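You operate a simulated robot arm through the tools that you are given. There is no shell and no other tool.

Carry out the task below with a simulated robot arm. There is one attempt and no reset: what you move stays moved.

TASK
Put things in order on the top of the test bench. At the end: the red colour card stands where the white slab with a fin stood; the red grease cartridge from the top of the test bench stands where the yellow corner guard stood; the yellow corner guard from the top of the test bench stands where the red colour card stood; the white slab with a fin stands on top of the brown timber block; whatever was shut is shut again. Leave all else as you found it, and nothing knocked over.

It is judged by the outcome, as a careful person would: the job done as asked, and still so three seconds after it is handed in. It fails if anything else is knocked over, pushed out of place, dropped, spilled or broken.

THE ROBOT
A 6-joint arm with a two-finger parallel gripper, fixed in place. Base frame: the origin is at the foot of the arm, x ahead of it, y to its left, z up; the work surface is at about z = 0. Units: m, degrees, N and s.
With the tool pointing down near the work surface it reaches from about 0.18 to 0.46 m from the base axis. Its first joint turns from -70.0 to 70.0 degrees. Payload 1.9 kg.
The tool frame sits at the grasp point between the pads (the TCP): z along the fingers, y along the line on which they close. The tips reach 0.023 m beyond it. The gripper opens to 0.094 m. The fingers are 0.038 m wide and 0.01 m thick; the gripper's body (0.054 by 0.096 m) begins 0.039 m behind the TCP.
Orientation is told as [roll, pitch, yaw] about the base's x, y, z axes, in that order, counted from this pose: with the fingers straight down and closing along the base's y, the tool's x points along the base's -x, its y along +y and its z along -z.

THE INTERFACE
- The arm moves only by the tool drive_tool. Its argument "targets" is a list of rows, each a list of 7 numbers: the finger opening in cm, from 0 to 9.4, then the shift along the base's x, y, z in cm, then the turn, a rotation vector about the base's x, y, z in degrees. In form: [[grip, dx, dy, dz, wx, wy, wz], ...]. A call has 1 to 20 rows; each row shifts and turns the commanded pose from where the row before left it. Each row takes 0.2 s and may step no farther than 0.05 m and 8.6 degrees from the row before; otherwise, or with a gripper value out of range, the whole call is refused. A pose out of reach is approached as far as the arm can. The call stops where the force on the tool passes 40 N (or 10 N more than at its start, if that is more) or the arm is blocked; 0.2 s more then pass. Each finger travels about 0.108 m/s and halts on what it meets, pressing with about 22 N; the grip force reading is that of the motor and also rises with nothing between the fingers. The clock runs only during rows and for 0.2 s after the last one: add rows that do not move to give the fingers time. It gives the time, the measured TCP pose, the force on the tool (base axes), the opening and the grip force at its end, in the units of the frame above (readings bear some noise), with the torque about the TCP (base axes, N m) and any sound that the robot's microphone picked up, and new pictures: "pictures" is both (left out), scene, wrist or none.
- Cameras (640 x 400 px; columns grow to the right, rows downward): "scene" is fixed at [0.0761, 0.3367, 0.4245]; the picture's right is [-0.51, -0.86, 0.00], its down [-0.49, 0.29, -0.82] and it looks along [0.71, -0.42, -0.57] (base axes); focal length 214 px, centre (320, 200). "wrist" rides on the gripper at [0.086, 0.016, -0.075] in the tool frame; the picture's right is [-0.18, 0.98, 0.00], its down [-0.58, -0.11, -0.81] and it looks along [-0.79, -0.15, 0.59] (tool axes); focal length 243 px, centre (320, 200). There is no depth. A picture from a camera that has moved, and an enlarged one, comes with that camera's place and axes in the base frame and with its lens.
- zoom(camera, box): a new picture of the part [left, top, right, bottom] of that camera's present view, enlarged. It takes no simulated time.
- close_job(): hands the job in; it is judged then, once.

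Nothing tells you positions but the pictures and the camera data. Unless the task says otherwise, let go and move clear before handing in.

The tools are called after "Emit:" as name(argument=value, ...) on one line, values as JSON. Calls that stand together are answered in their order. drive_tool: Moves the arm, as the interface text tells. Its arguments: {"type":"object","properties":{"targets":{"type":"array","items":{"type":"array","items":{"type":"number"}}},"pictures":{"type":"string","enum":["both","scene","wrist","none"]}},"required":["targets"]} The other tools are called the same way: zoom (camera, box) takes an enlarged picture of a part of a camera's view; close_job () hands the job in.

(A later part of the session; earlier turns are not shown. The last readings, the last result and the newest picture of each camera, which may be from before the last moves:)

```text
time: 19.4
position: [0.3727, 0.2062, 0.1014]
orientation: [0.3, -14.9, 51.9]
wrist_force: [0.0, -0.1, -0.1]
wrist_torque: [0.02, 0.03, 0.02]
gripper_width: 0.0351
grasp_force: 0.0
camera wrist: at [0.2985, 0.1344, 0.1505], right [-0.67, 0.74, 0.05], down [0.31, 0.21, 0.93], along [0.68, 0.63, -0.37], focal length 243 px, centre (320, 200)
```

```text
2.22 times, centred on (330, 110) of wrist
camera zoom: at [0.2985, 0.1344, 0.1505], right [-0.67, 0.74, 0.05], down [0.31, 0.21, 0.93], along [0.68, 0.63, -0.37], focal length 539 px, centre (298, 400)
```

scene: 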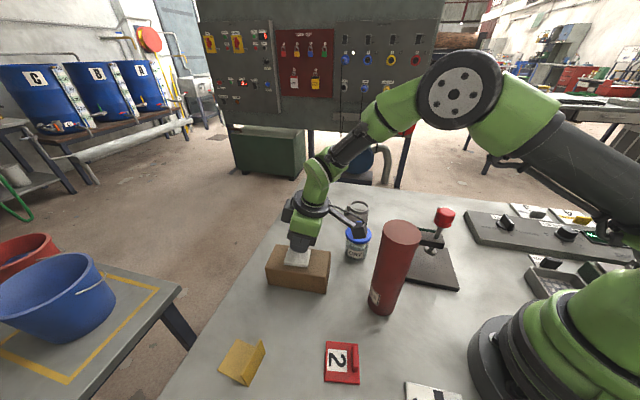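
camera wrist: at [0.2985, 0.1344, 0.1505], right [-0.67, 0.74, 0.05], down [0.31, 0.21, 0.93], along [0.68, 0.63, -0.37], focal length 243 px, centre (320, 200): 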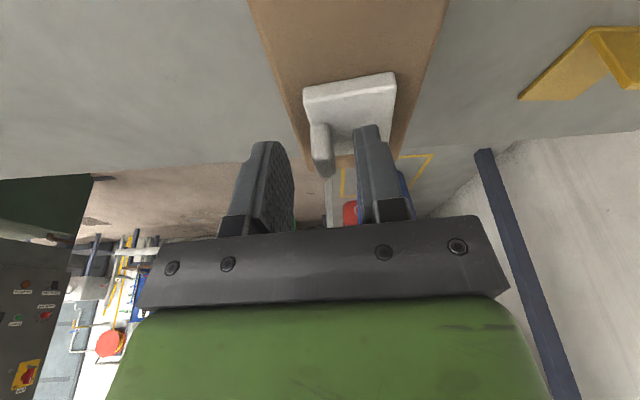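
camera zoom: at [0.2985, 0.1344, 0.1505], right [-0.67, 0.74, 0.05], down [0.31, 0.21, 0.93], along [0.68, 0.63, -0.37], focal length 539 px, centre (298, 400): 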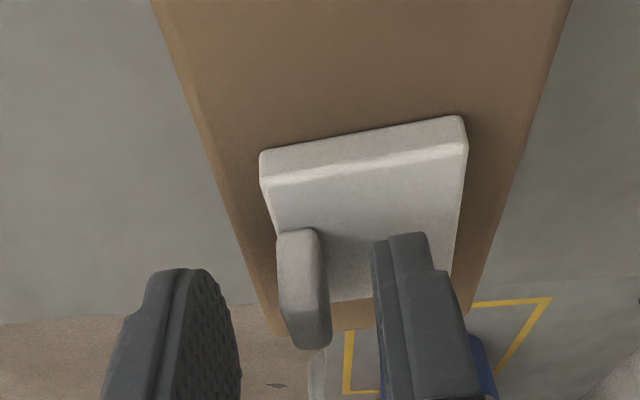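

The slab stays put at the centre of the block. I rise clear, straighten the tool, and look at the red card closely.

Emit:
drive_tool(targets=[[4.5, 0, 0, 2, 0, 0, 0], [4.5, 0, 0, 4, 0, 0, 0], [4.5, 0, 0, 4, 0, 0, 0], [4.5, 0, 0, 4, 0, 0, 0], [4.5, 0, 0, 3, 0, 0, 0], [4.5, -3, 0, 0, -5.9, 4.62, 0], [4.5, -4, 0, 0, -5.9, 4.62, 0], [4.5, -4, 0, 0, 0, 0, 0], [4.5, 0, 0, 0, 0, 0, 0]])

Emit:
zoom(camera="scene", box=[310, 330, 380, 395])

Emit:
zoom(camera="scene", box=[262, 238, 336, 298])

```text
time: 21.4
position: [0.2631, 0.2059, 0.2712]
orientation: [0.3, -0.1, 52.0]
wrist_force: [-0.9, -0.2, 0.9]
wrist_torque: [0.01, 0.03, 0.01]
gripper_width: 0.045
grasp_force: 0.0
camera wrist: at [0.1983, 0.148, 0.3451], right [-0.66, 0.75, 0.01], down [0.45, 0.39, 0.81], along [0.6, 0.53, -0.59], focal length 243 px, centre (320, 200)
```

scene: 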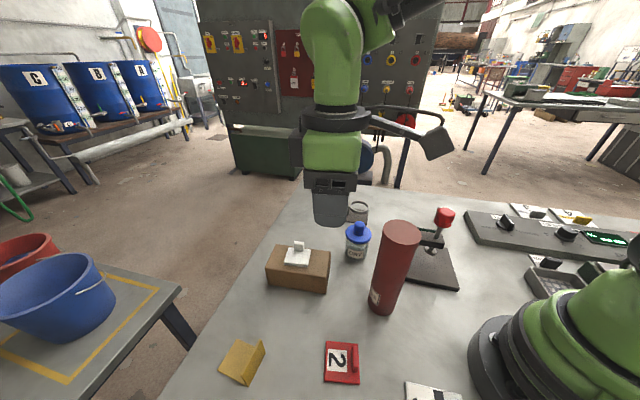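
wrist: 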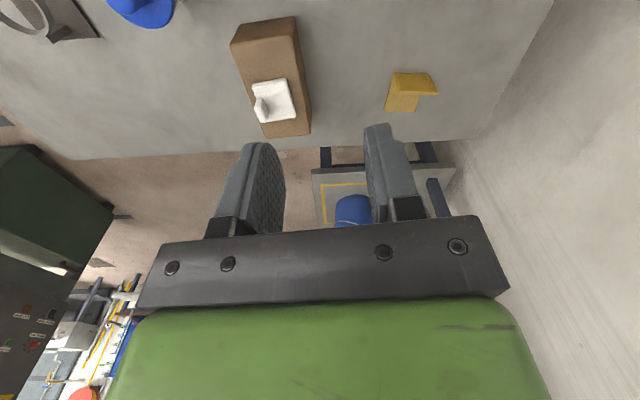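

```text
6.15 times, centred on (345, 362) of scene
camera zoom: at [0.0761, 0.3367, 0.4245], right [-0.51, -0.86, 0.0], down [-0.49, 0.29, -0.82], along [0.71, -0.42, -0.57], focal length 1320 px, centre (166, -800)
```

zoom: 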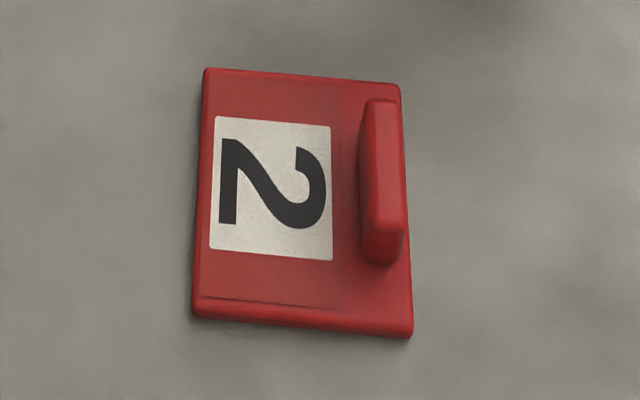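

```text
6.67 times, centred on (299, 268) of scene
camera zoom: at [0.0761, 0.3367, 0.4245], right [-0.51, -0.86, 0.0], down [-0.49, 0.29, -0.82], along [0.71, -0.42, -0.57], focal length 1430 px, centre (460, -253)
```

zoom: 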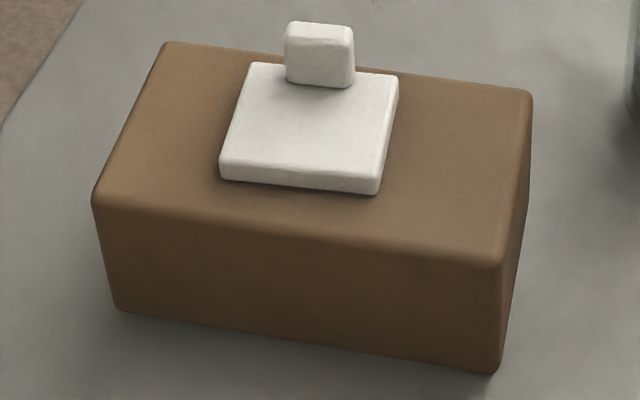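

The slab is well seated on the block. The red card's fin is at about (0.1675, 0.217) running along 145°, so I turn the gripper to close across it (yaw about -35°) and move above the card.

Emit:
drive_tool(targets=[[4.5, -1.9, 0.2, 0, 0, 0, -7.9], [4.5, -1.9, 0.2, 0, 0, 0, -7.9], [4.5, -1.9, 0.2, 0, 0, 0, -7.9], [4.5, -1.9, 0.2, 0, 0, 0, -7.9], [4.5, -1.9, 0.2, 0, 0, 0, -7.9], [4.5, 0, 0.1, -2, 0, 0, -7.9], [4.5, 0, 0, -2, 0, 0, -7.9], [4.5, 0, 0, -2, 0, 0, -7.9], [4.5, 0, 0, -2, 0, 0, -7.9], [4.5, 0, 0, -2, 0, 0, -7.9], [4.5, 0, 0, -2, 0, 0, -8], [4.5, 0, 0, 0, 0, 0, 0]])

Emit:
zoom(camera="wrist", box=[200, 0, 440, 150])

```text
time: 24.0
position: [0.1679, 0.2164, 0.1504]
orientation: [0.3, 0.1, -35.1]
wrist_force: [-0.6, -0.6, -0.3]
wrist_torque: [-0.05, -0.01, 0.01]
gripper_width: 0.0449
grasp_force: 0.0
camera wrist: at [0.1085, 0.2793, 0.2252], right [0.72, 0.7, 0.01], down [0.41, -0.43, 0.81], along [0.56, -0.57, -0.59], focal length 243 px, centre (320, 200)
```

scene: 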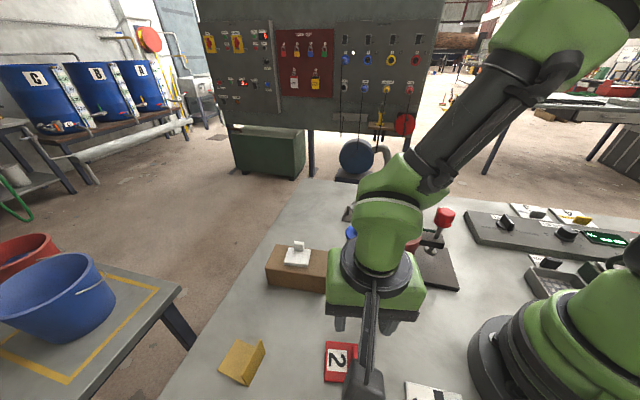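
wrist: 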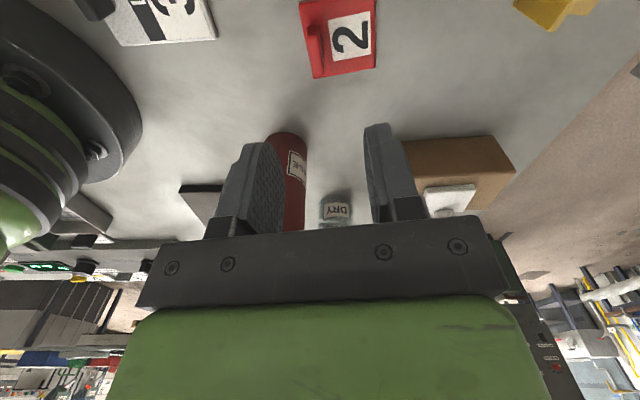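

```text
2.67 times, centred on (320, 75) of wrist
camera zoom: at [0.1085, 0.2793, 0.2252], right [0.72, 0.7, 0.01], down [0.41, -0.43, 0.81], along [0.56, -0.57, -0.59], focal length 647 px, centre (320, 533)
```

zoom: 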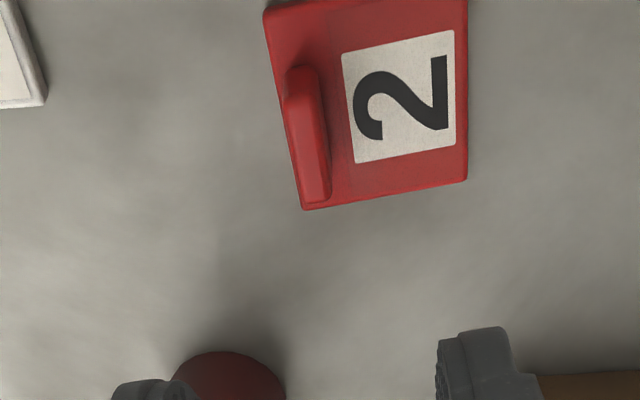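

Card fin centre confirmed at about (0.167, 0.2175), card centre (0.177, 0.235). I lower over the fin.

Emit:
drive_tool(targets=[[4.5, -0.1, 0.1, -4, 0, 0, 0], [4.5, 0, 0, -4, 0, 0, 0], [4.5, 0, 0, -2, 0, 0, 0], [4.5, 0, 0, 0, 0, 0, 0]])

Emit:
zoom(camera="wrist", box=[200, 20, 440, 220])

```text
time: 25.0
position: [0.1687, 0.2184, 0.0518]
orientation: [0.4, 0.0, -35.2]
wrist_force: [0.8, -1.0, -1.0]
wrist_torque: [0.0, -0.01, 0.0]
gripper_width: 0.0449
grasp_force: 0.1
camera wrist: at [0.107, 0.2814, 0.1255], right [0.72, 0.7, 0.01], down [0.41, -0.43, 0.81], along [0.57, -0.57, -0.59], focal length 243 px, centre (320, 200)
```

scene: 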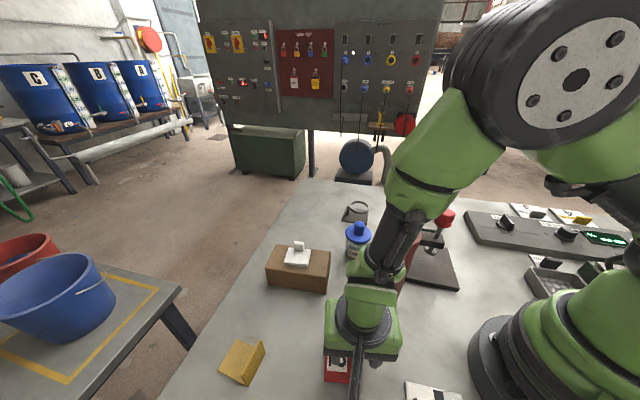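
wrist: 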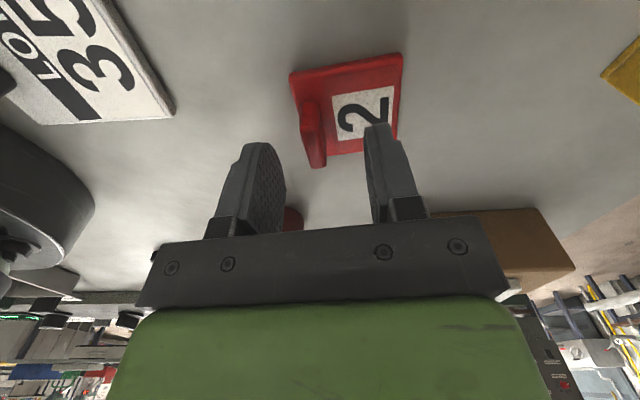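

```text
2.00 times, centred on (320, 120) of wrist
camera zoom: at [0.107, 0.2814, 0.1255], right [0.72, 0.7, 0.01], down [0.41, -0.43, 0.81], along [0.57, -0.57, -0.59], focal length 485 px, centre (320, 360)
```

zoom: 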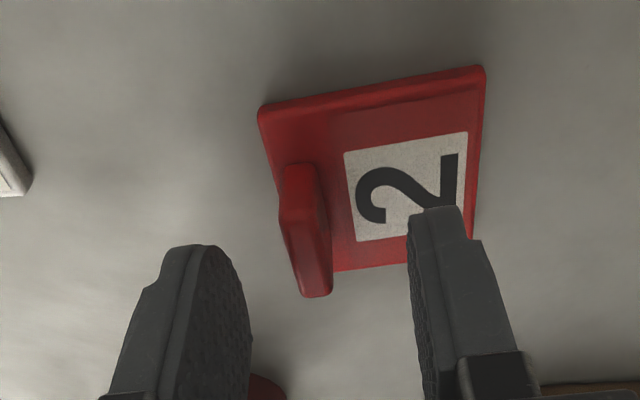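

Emit:
drive_tool(targets=[[4.5, 0, 0, -1.0, 0, 0, 0], [4.5, 0, 0, -0.7, 0, 0, 0], [3.0, 0, 0, 0, 0, 0, 0], [2.0, 0, 0, 0, 0, 0, 0], [1.4, 0, 0, 0, 0, 0, 0], [1.0, 0, 0, 0, 0, 0, 0], [0, 0, 0, 0, 0, 0, 0], [0, 0, 0, 0, 0, 0, 0]])

Emit:
zoom(camera="wrist", box=[200, 20, 440, 220])

```text
time: 26.8
position: [0.1683, 0.2208, 0.0337]
orientation: [0.3, 0.0, -35.0]
wrist_force: [-0.3, -0.9, 0.0]
wrist_torque: [0.01, 0.01, 0.02]
gripper_width: 0.0093
grasp_force: 22.5
camera wrist: at [0.1076, 0.2818, 0.1087], right [0.71, 0.7, 0.01], down [0.41, -0.43, 0.81], along [0.57, -0.57, -0.59], focal length 243 px, centre (320, 200)
```

scene: 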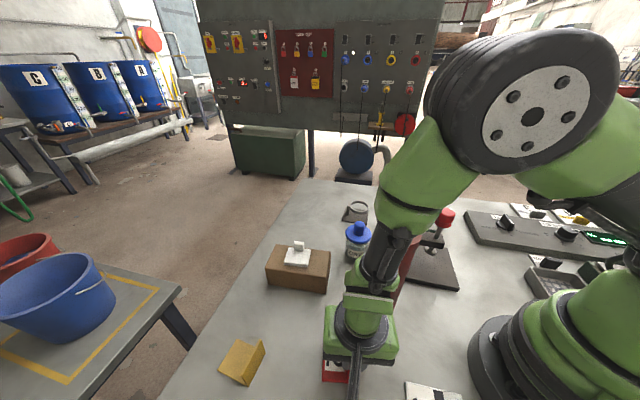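
wrist: 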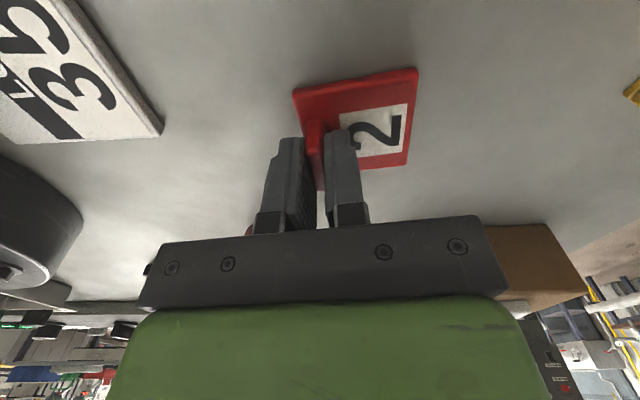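

```text
2.00 times, centred on (320, 120) of wrist
camera zoom: at [0.1076, 0.2818, 0.1087], right [0.71, 0.7, 0.01], down [0.41, -0.43, 0.81], along [0.57, -0.57, -0.59], focal length 485 px, centre (320, 360)
```

zoom: 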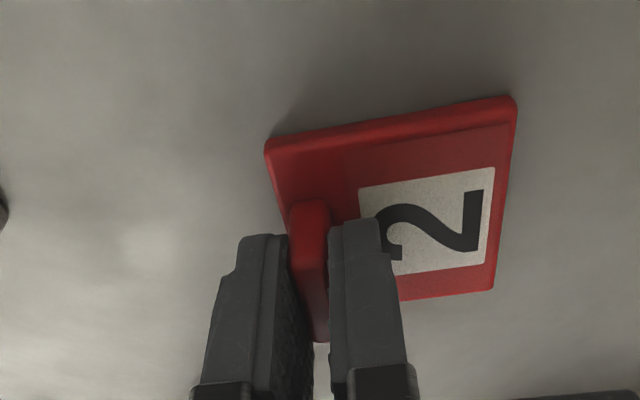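

The card is gripped by its fin. I lift high, carry it over the cartridge's level, then out to the slab's old spot.

Emit:
drive_tool(targets=[[0, 0, 0, 1, 0, 0, 0], [0, 0, 0, 4.5, 0, 0, 0], [0, 0, 0, 4.5, 0, 0, 0], [0, 0, 0, 4.5, 0, 0, 0], [0, 0, 0, 4.5, 0, 0, 0], [0, 0, 0, 4.5, 0, 0, 0], [0, 0, 0, 4, 0, 0, 0], [0, 0, 0, 0, 0, 0, 0]])

```text
time: 28.6
position: [0.168, 0.2194, 0.3125]
orientation: [0.4, 0.0, -35.0]
wrist_force: [0.1, 0.6, -0.2]
wrist_torque: [-0.01, 0.0, -0.06]
gripper_width: 0.0091
grasp_force: 21.9
camera wrist: at [0.1067, 0.2818, 0.3858], right [0.71, 0.7, 0.01], down [0.41, -0.43, 0.81], along [0.57, -0.57, -0.59], focal length 243 px, centre (320, 200)
```

scene: 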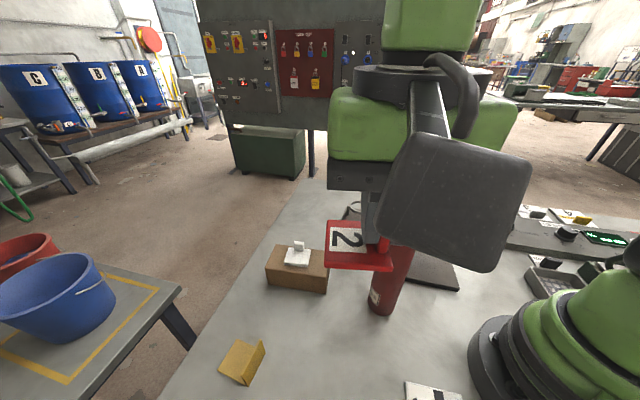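
wrist: 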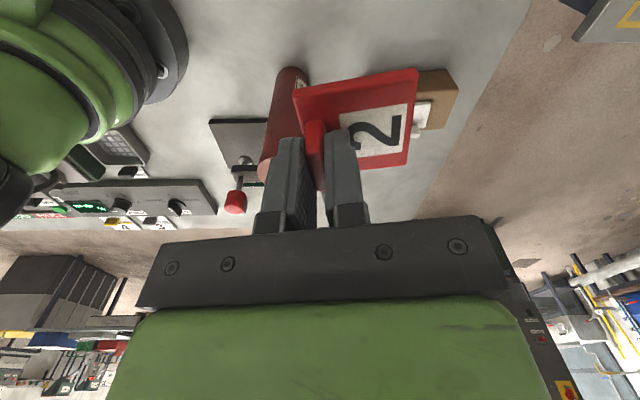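

Emit:
drive_tool(targets=[[0, 2.6, -4.0, 0, 0, 0, -1.05], [0, 2.6, -4.0, 0, 0, 0, -1.05], [0, 2.6, -4.0, 0, 0, 0, -1.05], [0, 2.6, -4.0, 0, 0, 0, -1.05], [0, 2.6, -4.0, 0, 0, 0, -1.05], [0, 2.2, -3.2, -2.2, 0, 0, -1.05], [0, 2.2, -3.2, -2.2, 0, 0, -1.05], [0, 2.2, -3.2, -2.2, 0, 0, -1.05], [0, 2.2, -3.2, -2.2, 0, 0, -1.05], [0, 2.2, -3.2, -2.2, 0, 0, -1.05], [0, 0, 0, 0, 0, 0, 0]])

Emit:
zoom(camera="scene", box=[330, 160, 490, 260])

```text
time: 31.0
position: [0.411, -0.1418, 0.1985]
orientation: [0.3, 0.0, -45.5]
wrist_force: [-0.4, -0.3, 0.2]
wrist_torque: [-0.02, 0.0, 0.0]
gripper_width: 0.0091
grasp_force: 22.0
camera wrist: at [0.3625, -0.0695, 0.2724], right [0.83, 0.56, 0.0], down [0.33, -0.49, 0.81], along [0.45, -0.67, -0.59], focal length 243 px, centre (320, 200)
```

scene: 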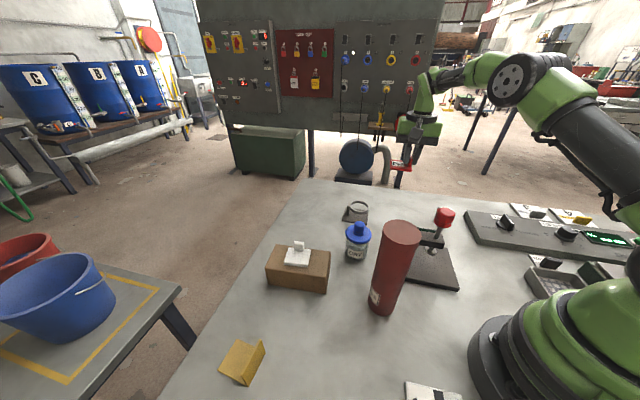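
wrist: 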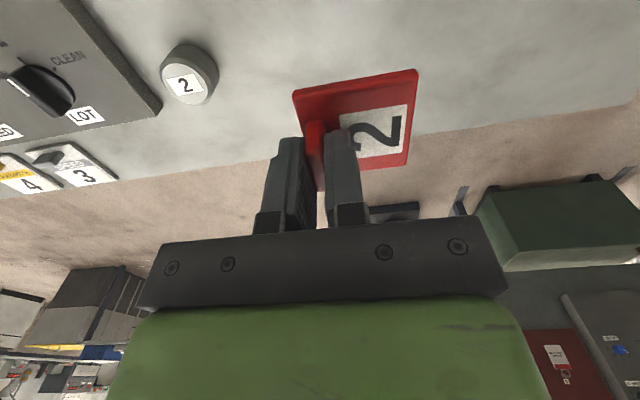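

```text
4.00 times, centred on (410, 210) of scene
camera zoom: at [0.0762, 0.3367, 0.4245], right [-0.51, -0.86, 0.0], down [-0.49, 0.29, -0.82], along [0.71, -0.42, -0.57], focal length 858 px, centre (-40, 160)
```

zoom: 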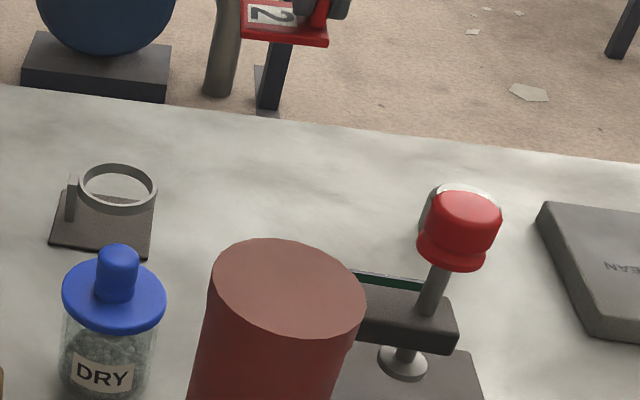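

Emit:
drive_tool(targets=[[0, 0.93, -1.21, -3, 0, 0, 0], [0, 0, 0, -4, 0, 0, 0], [0, 0, 0, -4, 0, 0, 0], [0, 0, 0, -2.5, 0, 0, 0], [0, 0, 0, 0, 0, 0, 0]])

Emit:
zoom(camera="scene", box=[330, 160, 490, 260])

```text
time: 32.2
position: [0.4198, -0.1539, 0.0629]
orientation: [0.3, 0.0, -45.5]
wrist_force: [0.2, 0.0, -1.0]
wrist_torque: [-0.01, 0.01, -0.01]
gripper_width: 0.0092
grasp_force: 22.3
camera wrist: at [0.3704, -0.0815, 0.1372], right [0.83, 0.56, 0.01], down [0.33, -0.49, 0.81], along [0.45, -0.67, -0.59], focal length 243 px, centre (320, 200)
```

scene: 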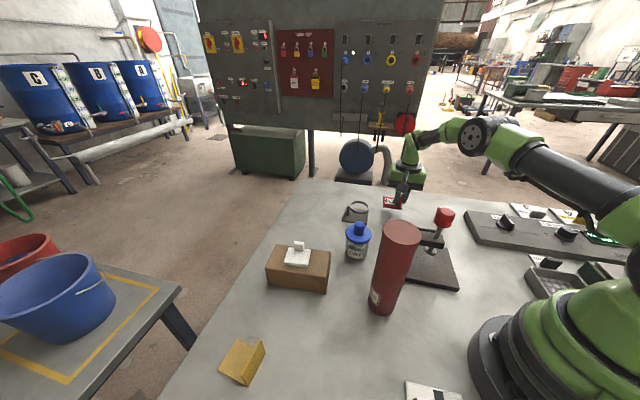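
wrist: 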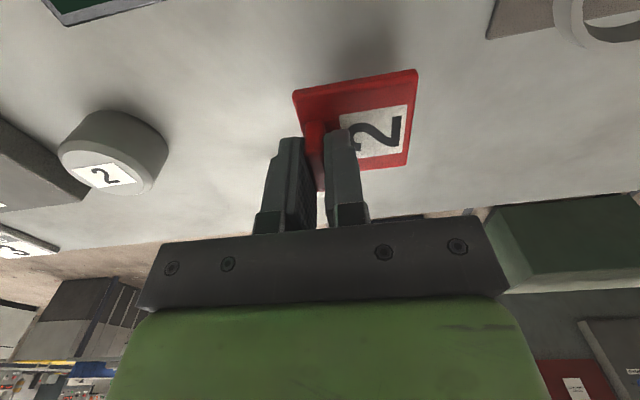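

```text
4.00 times, centred on (410, 210) of scene
camera zoom: at [0.0761, 0.3367, 0.4245], right [-0.51, -0.86, 0.0], down [-0.49, 0.29, -0.82], along [0.71, -0.42, -0.57], focal length 858 px, centre (-40, 160)
```

zoom: 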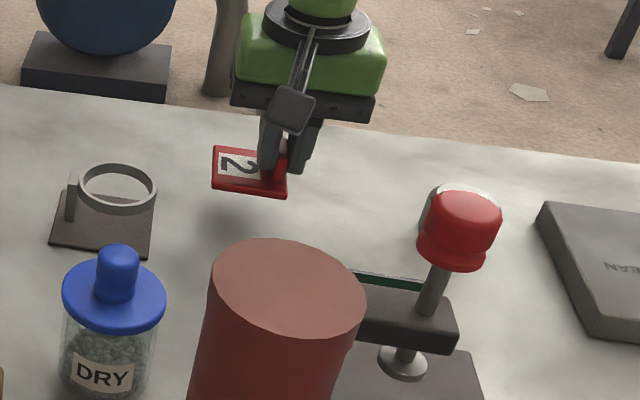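

Emit:
drive_tool(targets=[[0, 0, 0, -1.5, 0, 0, 0], [0, 0, 0, -1.0, 0, 0, 0], [0, 0, 0, -0.2, 0, 0, 0], [0, 0, 0, 0, 0, 0, 0]], pictures="none")

```text
time: 33.2
position: [0.4199, -0.1537, 0.0375]
orientation: [0.2, -0.1, -45.5]
wrist_force: [-0.5, 0.2, 0.8]
wrist_torque: [0.02, 0.0, 0.01]
gripper_width: 0.009
grasp_force: 22.1
```

Emit:
drive_tool(targets=[[0, 0, 0, -0.2, 0, 0, 0], [0, 0, 0, 0, 0, 0, 0]], pictures="none")

```text
time: 33.8
position: [0.4177, -0.1534, 0.0341]
orientation: [0.3, 0.0, -45.5]
wrist_force: [0.0, 0.1, 0.5]
wrist_torque: [0.06, 0.01, 0.01]
gripper_width: 0.0091
grasp_force: 22.1
```

Emit:
drive_tool(targets=[[0, 0, 0, -0.15, 0, 0, 0], [0, 0, 0, 0, 0, 0, 0]], pictures="none")

```text
time: 34.4
position: [0.4189, -0.1548, 0.0341]
orientation: [0.4, 0.1, -45.5]
wrist_force: [0.2, 0.6, 2.2]
wrist_torque: [0.0, 0.01, -0.03]
gripper_width: 0.0092
grasp_force: 22.3
```

Contact is starting. I press very lightly and then release the squeeze gradually.

Emit:
drive_tool(targets=[[0, 0, 0, -0.1, 0, 0, 0], [0.7, 0, 0, 0, 0, 0, 0], [0.85, 0, 0, 0, 0, 0, 0]], pictures="none")

```text
time: 35.2
position: [0.419, -0.1546, 0.0329]
orientation: [0.3, 0.0, -45.5]
wrist_force: [0.0, 0.4, 1.2]
wrist_torque: [0.0, -0.01, 0.0]
gripper_width: 0.0094
grasp_force: 1.7
```

Emit:
drive_tool(targets=[[0.88, 0, 0, 0, 0, 0, 0], [0.92, 0, 0, 0, 0, 0, 0], [0.96, 0, 0, 0, 0, 0, 0], [1.0, 0, 0, 0, 0, 0, 0], [1.1, 0, 0, 0, 0, 0, 0], [1.3, 0, 0, 0, 0, 0, 0], [1.7, 0, 0, 0, 0, 0, 0], [2.2, 0, 0, 0, 0, 0, 0], [2.8, 0, 0, 0, 0, 0, 0], [3.5, 0, 0, 0, 0, 0, 0]])

Emit:
zoom(camera="wrist", box=[200, 20, 440, 220])

Emit:
zoom(camera="scene", box=[330, 160, 490, 260])

```text
time: 37.4
position: [0.4192, -0.1546, 0.0336]
orientation: [0.3, 0.0, -45.5]
wrist_force: [-0.2, 0.2, -0.4]
wrist_torque: [0.01, 0.0, 0.03]
gripper_width: 0.0348
grasp_force: 0.1
camera wrist: at [0.37, -0.0804, 0.108], right [0.83, 0.56, 0.01], down [0.33, -0.49, 0.81], along [0.45, -0.67, -0.59], focal length 243 px, centre (320, 200)
```

scene: 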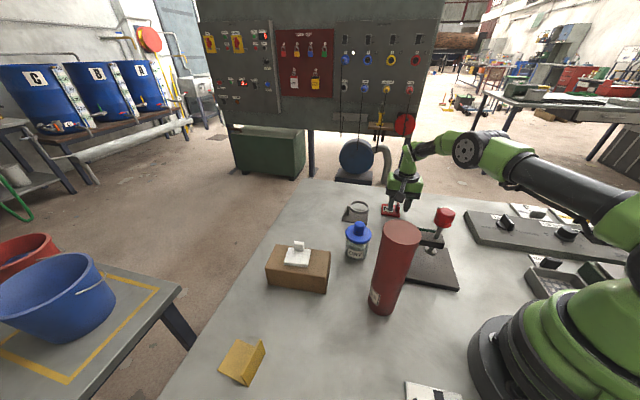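
wrist: 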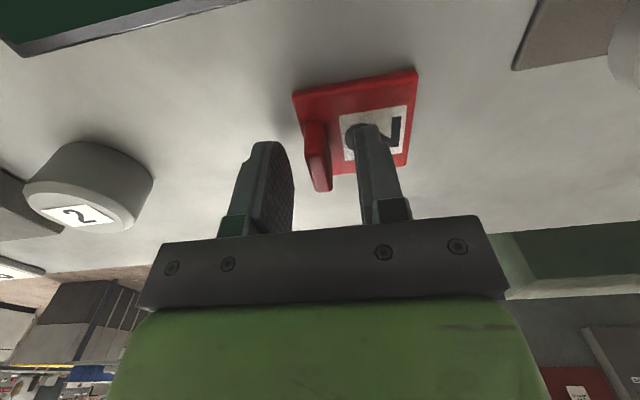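

```text
2.00 times, centred on (320, 120) of wrist
camera zoom: at [0.37, -0.0804, 0.108], right [0.83, 0.56, 0.01], down [0.33, -0.49, 0.81], along [0.45, -0.67, -0.59], focal length 485 px, centre (320, 360)
```

zoom: 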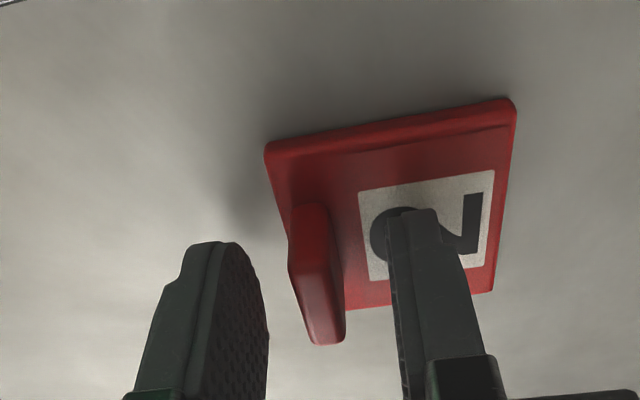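

```text
4.00 times, centred on (410, 210) of scene
camera zoom: at [0.0761, 0.3367, 0.4245], right [-0.51, -0.86, 0.0], down [-0.49, 0.29, -0.82], along [0.71, -0.42, -0.57], focal length 858 px, centre (-40, 160)
```

zoom: 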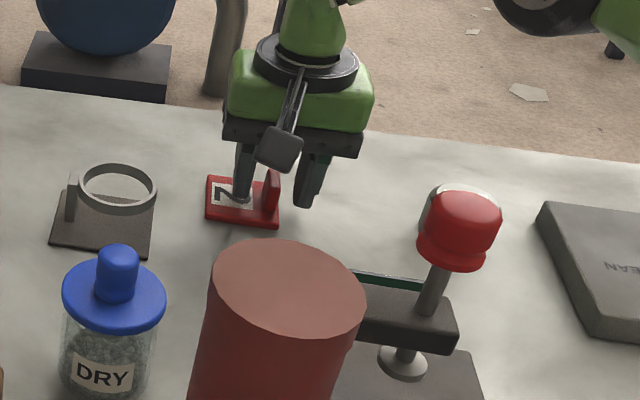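

The red card stands on the slab's old spot. I rise clear and travel toward the yellow corner guard, turning to close across its upright leg (yaw about -50°).

Emit:
drive_tool(targets=[[3.5, 0, 0, 2, 0, 0, 0], [3.5, 0, 0, 4, 0, 0, 0], [4.5, 0, 0, 4, 0, 0, 0], [4.5, -1.5, 2, 4, 0, 0, 0], [4.5, -1.5, 3, 3.5, 0, 0, 0], [4.5, -1.5, 3, 3, 0, 0, 0], [4.5, -0.5, 4.7, 0.8, 0, 0, -1], [4.5, -0.3, 4.5, 0, 0, 0, -1], [4.5, -0.3, 4.5, 0, 0, 0, -1], [4.5, -0.3, 4.5, 0, 0, 0, -1], [4.5, -2, 4.3, 0, 0, 0, -1], [4.5, -2, 4.3, 0, 0, 0, 0], [4.5, -2, 4.3, 0, 0, 0, 0], [4.5, -2, 4.3, 0, 0, 0, 0], [4.5, 0, 0, 0, 0, 0, 0]])

Emit:
zoom(camera="scene", box=[330, 170, 490, 270])

Emit:
zoom(camera="scene", box=[200, 320, 300, 400])

```text
time: 40.6
position: [0.2802, 0.2817, 0.2474]
orientation: [0.2, 0.0, -50.6]
wrist_force: [0.1, 0.0, 0.9]
wrist_torque: [0.01, 0.0, 0.0]
gripper_width: 0.045
grasp_force: 0.2
camera wrist: at [0.238, 0.3591, 0.3209], right [0.88, 0.48, 0.01], down [0.28, -0.52, 0.81], along [0.39, -0.7, -0.59], focal length 243 px, centre (320, 200)
```

scene: 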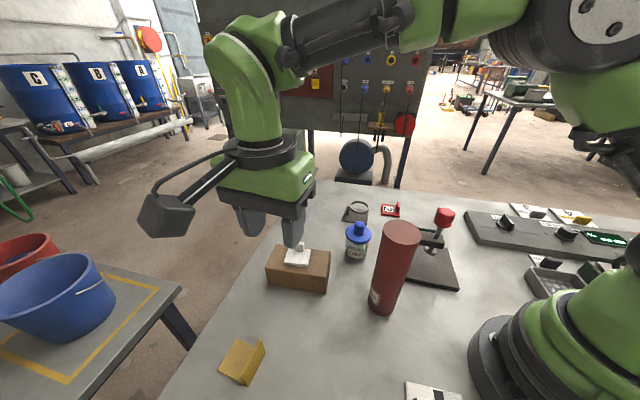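
wrist: 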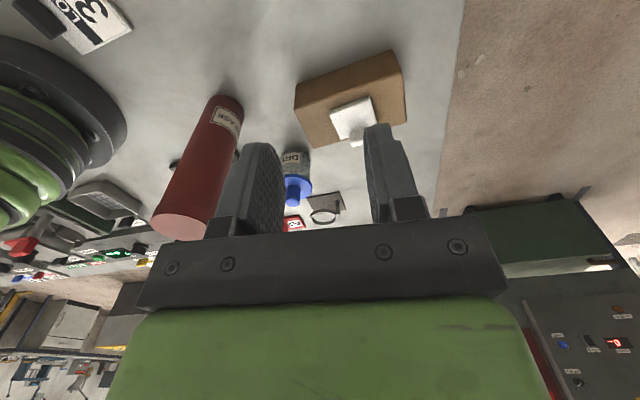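

```text
4.00 times, centred on (410, 220) of scene
camera zoom: at [0.0761, 0.3367, 0.4245], right [-0.51, -0.86, 0.0], down [-0.49, 0.29, -0.82], along [0.71, -0.42, -0.57], focal length 858 px, centre (-40, 120)
```

zoom: 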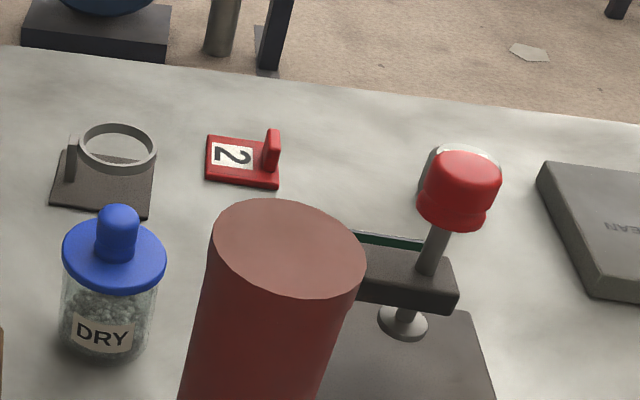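

```text
5.00 times, centred on (250, 360) of scene
camera zoom: at [0.0761, 0.3367, 0.4245], right [-0.51, -0.86, 0.0], down [-0.49, 0.29, -0.82], along [0.71, -0.42, -0.57], focal length 1072 px, centre (670, -600)
```

zoom: 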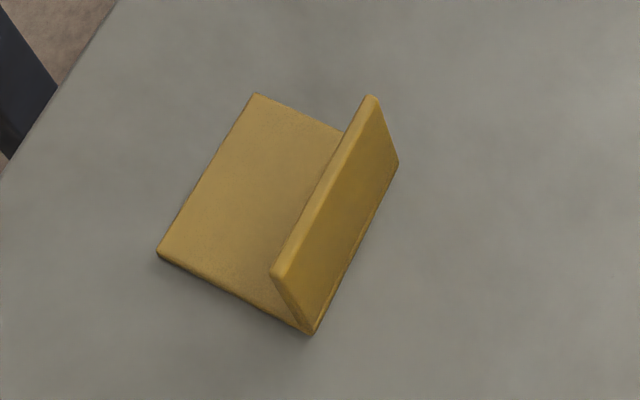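

The red card is in place. I move above the guard's upright leg at about (0.2435, 0.3594) and look again.

Emit:
drive_tool(targets=[[4.5, -1.8, 3.85, -4, 0, 0, 0], [4.5, -1.8, 3.85, -4, 0, 0, 0], [4.5, 0, 0, -3.5, 0, 0, 0], [4.5, 0, 0, 0, 0, 0, 0]])

Emit:
zoom(camera="wrist", box=[200, 0, 440, 150])

```text
refused: row 1 steps farther than a row can; nothing moved
```

```text
2.67 times, centred on (320, 75) of wrist
camera zoom: at [0.238, 0.3591, 0.3209], right [0.88, 0.48, 0.01], down [0.28, -0.52, 0.81], along [0.39, -0.7, -0.59], focal length 647 px, centre (320, 533)
```

zoom: 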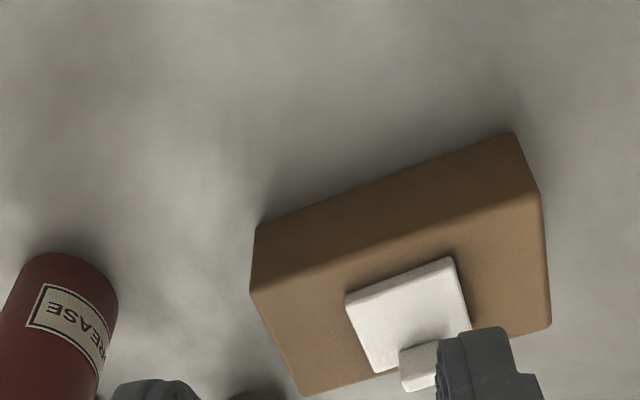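

The step was a bit too long; nothing moved. I split it into smaller rows.

Emit:
drive_tool(targets=[[4.5, -1.22, 2.6, -3, 0, 0, 0], [4.5, -1.22, 2.6, -3, 0, 0, 0], [4.5, -1.22, 2.55, -3, 0, 0, 0], [4.5, 0, 0, -2.5, 0, 0, 0], [4.5, 0, 0, 0, 0, 0, 0]])

Emit:
zoom(camera="wrist", box=[200, 0, 440, 150])

```text
time: 41.8
position: [0.2398, 0.3573, 0.1333]
orientation: [0.3, 0.0, -50.6]
wrist_force: [0.0, -0.8, -0.8]
wrist_torque: [0.01, 0.01, -0.01]
gripper_width: 0.0451
grasp_force: 0.0
camera wrist: at [0.1982, 0.4347, 0.2069], right [0.88, 0.48, 0.01], down [0.28, -0.52, 0.81], along [0.39, -0.7, -0.59], focal length 243 px, centre (320, 200)
```

scene: 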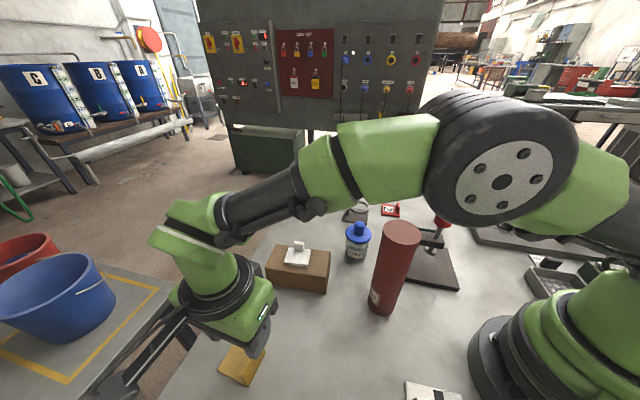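
wrist: 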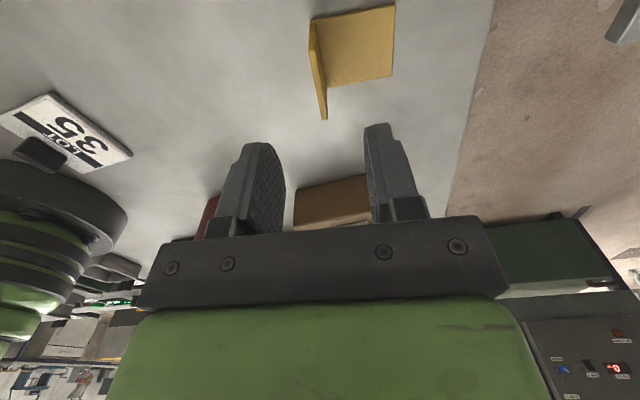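

```text
2.67 times, centred on (320, 75) of wrist
camera zoom: at [0.1982, 0.4347, 0.2069], right [0.88, 0.48, 0.01], down [0.28, -0.52, 0.81], along [0.39, -0.7, -0.59], focal length 647 px, centre (320, 533)
```

zoom: 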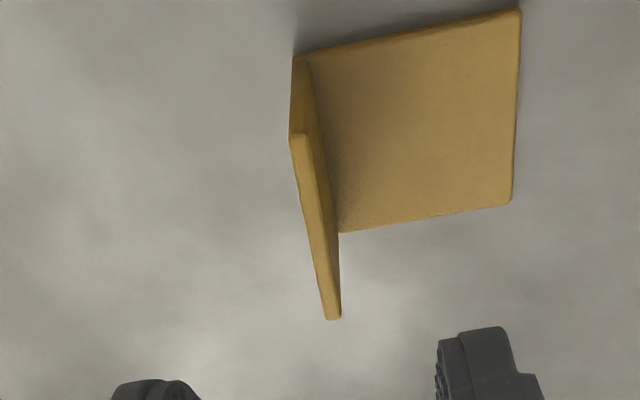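

The guard's upright leg is centred at about (0.2425, 0.359), footprint centre (0.263, 0.376). I lower over the leg.

Emit:
drive_tool(targets=[[4.5, 0.25, 0.2, -3, 0, 0, 0], [4.5, 0, 0, -2.5, 0, 0, 0], [4.5, 0, 0, 0, 0, 0, 0]])

Emit:
zoom(camera="wrist", box=[200, 0, 440, 200])

```text
time: 42.6
position: [0.2447, 0.3584, 0.077]
orientation: [0.4, 0.0, -50.5]
wrist_force: [0.5, 0.1, 0.0]
wrist_torque: [0.01, 0.03, -0.01]
gripper_width: 0.0449
grasp_force: 0.1
camera wrist: at [0.2022, 0.4355, 0.1517], right [0.88, 0.48, 0.01], down [0.28, -0.52, 0.81], along [0.39, -0.7, -0.59], focal length 243 px, centre (320, 200)
```

scene: 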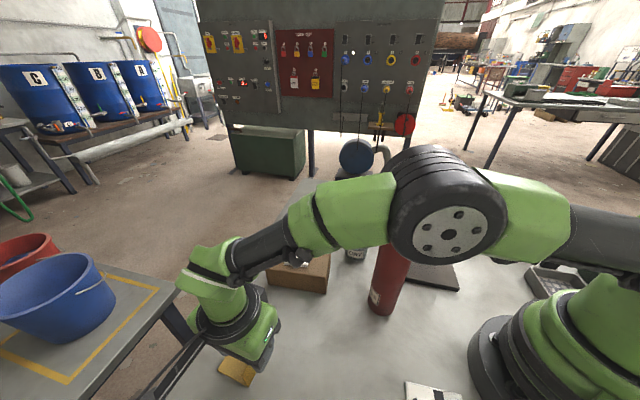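
wrist: 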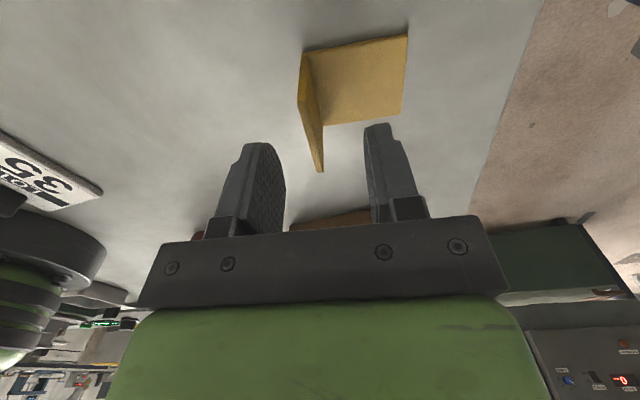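

```text
2.00 times, centred on (320, 100) of wrist
camera zoom: at [0.2022, 0.4355, 0.1517], right [0.88, 0.48, 0.01], down [0.28, -0.52, 0.81], along [0.39, -0.7, -0.59], focal length 485 px, centre (320, 400)
```

zoom: 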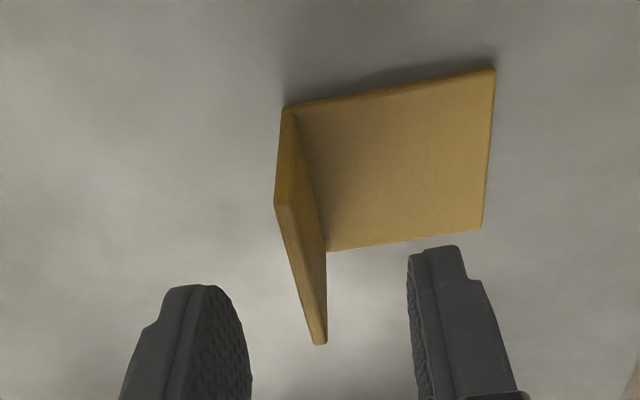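

Emit:
drive_tool(targets=[[4.5, -0.1, 0, -2.5, 0, 0, 0], [4.5, 0, 0, -1.5, 0, 0, 0], [3.0, 0, 0, 0, 0, 0, 0], [2.0, 0, 0, 0, 0, 0, 0], [1.4, 0, 0, 0, 0, 0, 0], [1.0, 0, 0, 0, 0, 0, 0], [0.5, 0, 0, 0, 0, 0, 0], [0, 0, 0, 0, 0, 0, 0], [0, 0, 0, 0, 0, 0, 0]])

Emit:
zoom(camera="wrist", box=[200, 0, 440, 200])

```text
time: 44.6
position: [0.243, 0.3589, 0.0369]
orientation: [0.3, 0.1, -50.5]
wrist_force: [0.1, -0.2, -0.3]
wrist_torque: [-0.01, -0.01, 0.01]
gripper_width: 0.0044
grasp_force: 21.8
camera wrist: at [0.2014, 0.4361, 0.1117], right [0.88, 0.48, 0.01], down [0.28, -0.52, 0.81], along [0.39, -0.7, -0.59], focal length 243 px, centre (320, 200)
```

scene: 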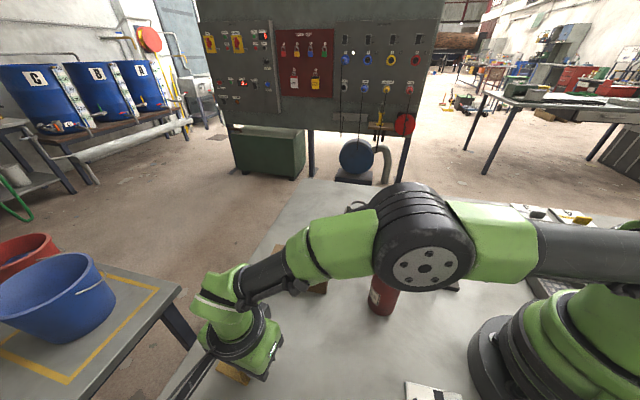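
wrist: 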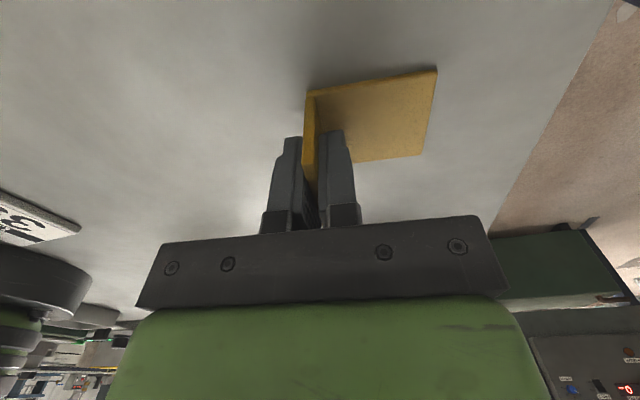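

```text
2.00 times, centred on (320, 100) of wrist
camera zoom: at [0.2014, 0.4361, 0.1117], right [0.88, 0.48, 0.01], down [0.28, -0.52, 0.81], along [0.39, -0.7, -0.59], focal length 485 px, centre (320, 400)
```

zoom: 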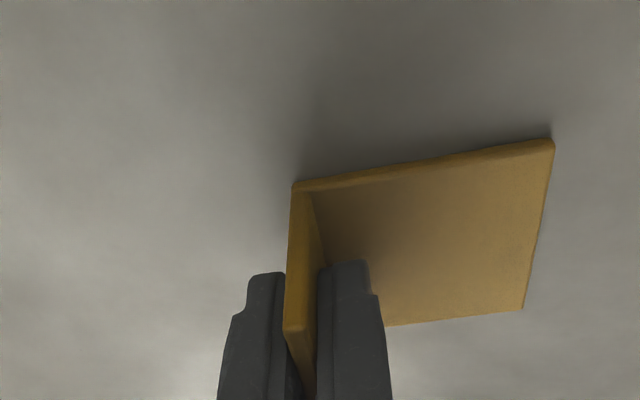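

The guard is gripped by its upright leg. I lift it and carry it to the red card's old spot.

Emit:
drive_tool(targets=[[0, 0, 0, 1, 0, 0, 0], [0, 0, 0, 4, 0, 0, 0], [0, 0, 0, 4, 0, 0, 0], [0, -2.2, -3.56, 0, 0, 0, 0], [0, -2.2, -3.56, 0, 0, 0, 0], [0, -2.2, -3.56, 0, 0, 0, 0], [0, -2.2, -3.56, 0, 0, 0, 0], [0, 0, 0, -2, 0, 0, 0], [0, 0, 0, 0, 0, 0, 0]])

Emit:
zoom(camera="wrist", box=[200, 0, 440, 200])

```text
time: 46.6
position: [0.1573, 0.218, 0.1069]
orientation: [0.3, -0.1, -50.5]
wrist_force: [1.2, 0.2, -0.8]
wrist_torque: [0.02, 0.03, -0.02]
gripper_width: 0.0044
grasp_force: 22.6
camera wrist: at [0.1146, 0.2956, 0.181], right [0.88, 0.48, 0.01], down [0.28, -0.52, 0.81], along [0.39, -0.7, -0.59], focal length 243 px, centre (320, 200)
```

scene: 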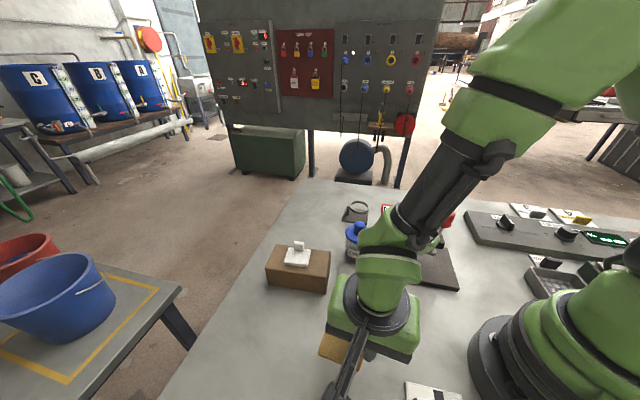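
wrist: 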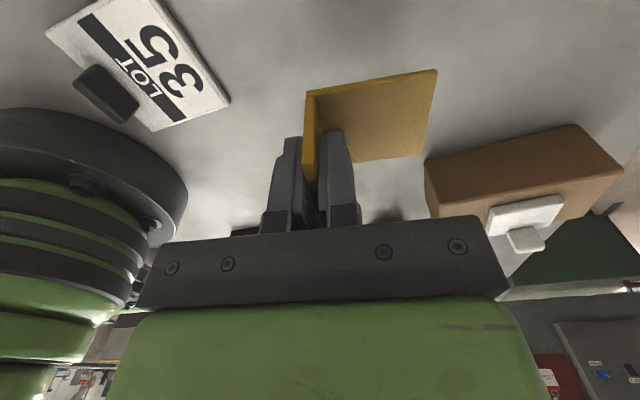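

```text
2.00 times, centred on (320, 100) of wrist
camera zoom: at [0.1146, 0.2956, 0.181], right [0.88, 0.48, 0.01], down [0.28, -0.52, 0.81], along [0.39, -0.7, -0.59], focal length 485 px, centre (320, 400)
```

zoom: 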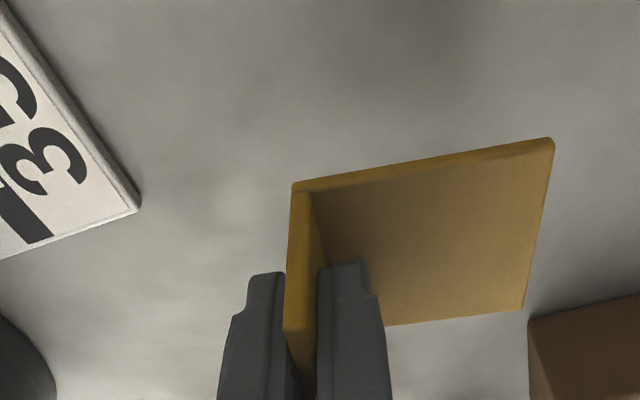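

Emit:
drive_tool(targets=[[0, -0.18, -0.17, -3, 0, 0, 0], [0, 0, 0, -2.5, 0, 0, 0], [0, 0, 0, -1.0, 0, 0, 0], [0, 0, 0, -0.2, 0, 0, 0], [0, 0, 0, 0, 0, 0, 0]])

```text
time: 47.8
position: [0.1548, 0.2169, 0.039]
orientation: [0.2, -0.1, -50.5]
wrist_force: [-0.3, 0.2, -0.5]
wrist_torque: [0.02, 0.0, -0.01]
gripper_width: 0.0046
grasp_force: 22.2
camera wrist: at [0.1129, 0.2932, 0.1132], right [0.88, 0.48, 0.01], down [0.28, -0.52, 0.81], along [0.39, -0.7, -0.59], focal length 243 px, centre (320, 200)
```

scene: 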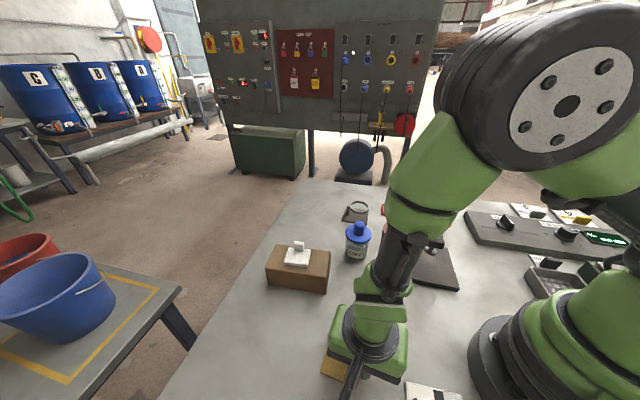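
wrist: 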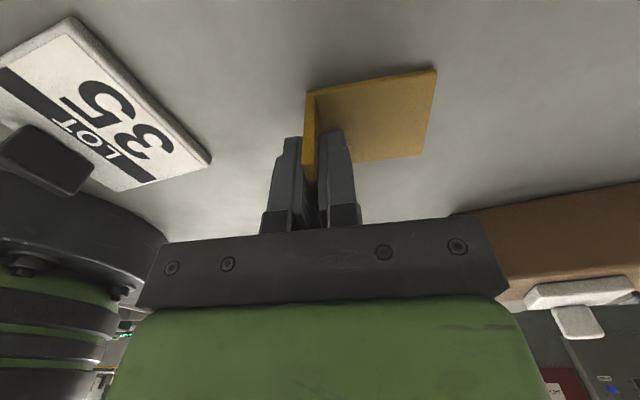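

Emit:
drive_tool(targets=[[0, 0, 0, -0.15, 0, 0, 0], [0, 0, 0, 0, 0, 0, 0]], pictures="none")

```text
time: 48.4
position: [0.1552, 0.2165, 0.0356]
orientation: [0.3, 0.0, -50.5]
wrist_force: [-1.0, 0.3, -0.1]
wrist_torque: [0.0, 0.01, -0.01]
gripper_width: 0.0045
grasp_force: 21.7
```

Emit:
drive_tool(targets=[[0, 0, 0, -0.12, 0, 0, 0], [0, 0, 0, 0, 0, 0, 0]], pictures="none")

```text
time: 49.0
position: [0.1557, 0.2167, 0.0369]
orientation: [0.4, -0.1, -50.5]
wrist_force: [-0.9, -1.1, 18.4]
wrist_torque: [-0.03, 0.01, 0.01]
gripper_width: 0.0043
grasp_force: 21.8
```

Firm contact (18 N). I back off slightly to relax it and release the squeeze gradually.

Emit:
drive_tool(targets=[[0, 0, 0, 0.08, 0, 0, 0], [0.25, 0, 0, 0, 0, 0, 0], [0.35, 0, 0, 0, 0, 0, 0], [0.4, 0, 0, 0, 0, 0, 0], [0.45, 0, 0, 0, 0, 0, 0], [0.5, 0, 0, 0, 0, 0, 0], [0.6, 0, 0, 0, 0, 0, 0], [0.8, 0, 0, 0, 0, 0, 0], [1.2, 0, 0, 0, 0, 0, 0], [1.8, 0, 0, 0, 0, 0, 0], [2.5, 0, 0, 0, 0, 0, 0], [3.2, 0, 0, 0, 0, 0, 0]])

Emit:
zoom(camera="wrist", box=[200, 0, 440, 200])

```text
time: 51.6
position: [0.1557, 0.2164, 0.0378]
orientation: [0.3, -0.1, -50.5]
wrist_force: [0.1, -0.1, -0.1]
wrist_torque: [-0.01, -0.03, 0.03]
gripper_width: 0.032
grasp_force: 0.1
camera wrist: at [0.1131, 0.2935, 0.1118], right [0.88, 0.48, 0.01], down [0.28, -0.52, 0.81], along [0.39, -0.7, -0.59], focal length 243 px, centre (320, 200)
```

scene: 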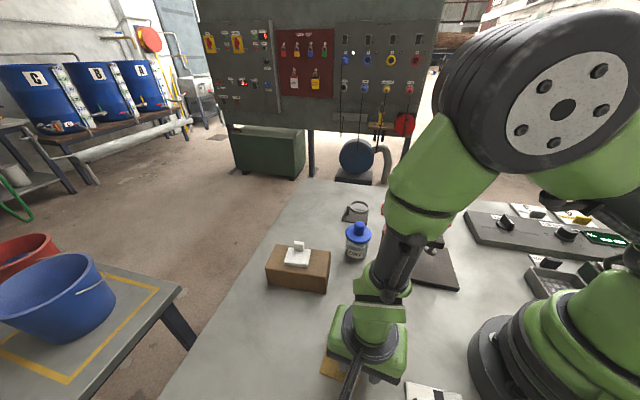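
wrist: 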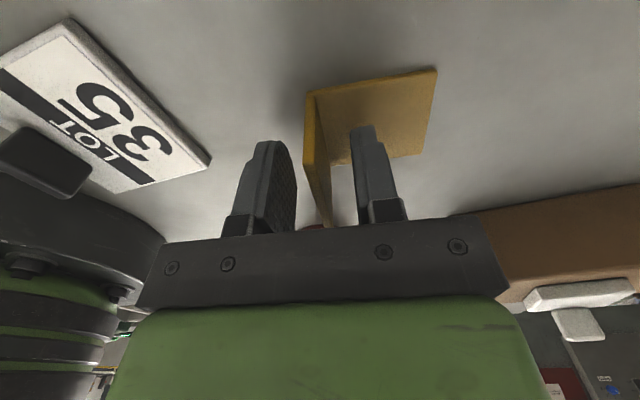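

```text
2.00 times, centred on (320, 100) of wrist
camera zoom: at [0.1131, 0.2935, 0.1118], right [0.88, 0.48, 0.01], down [0.28, -0.52, 0.81], along [0.39, -0.7, -0.59], focal length 485 px, centre (320, 400)
```

zoom: 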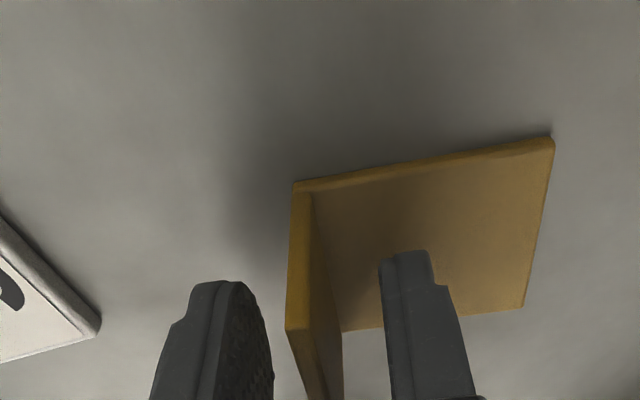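

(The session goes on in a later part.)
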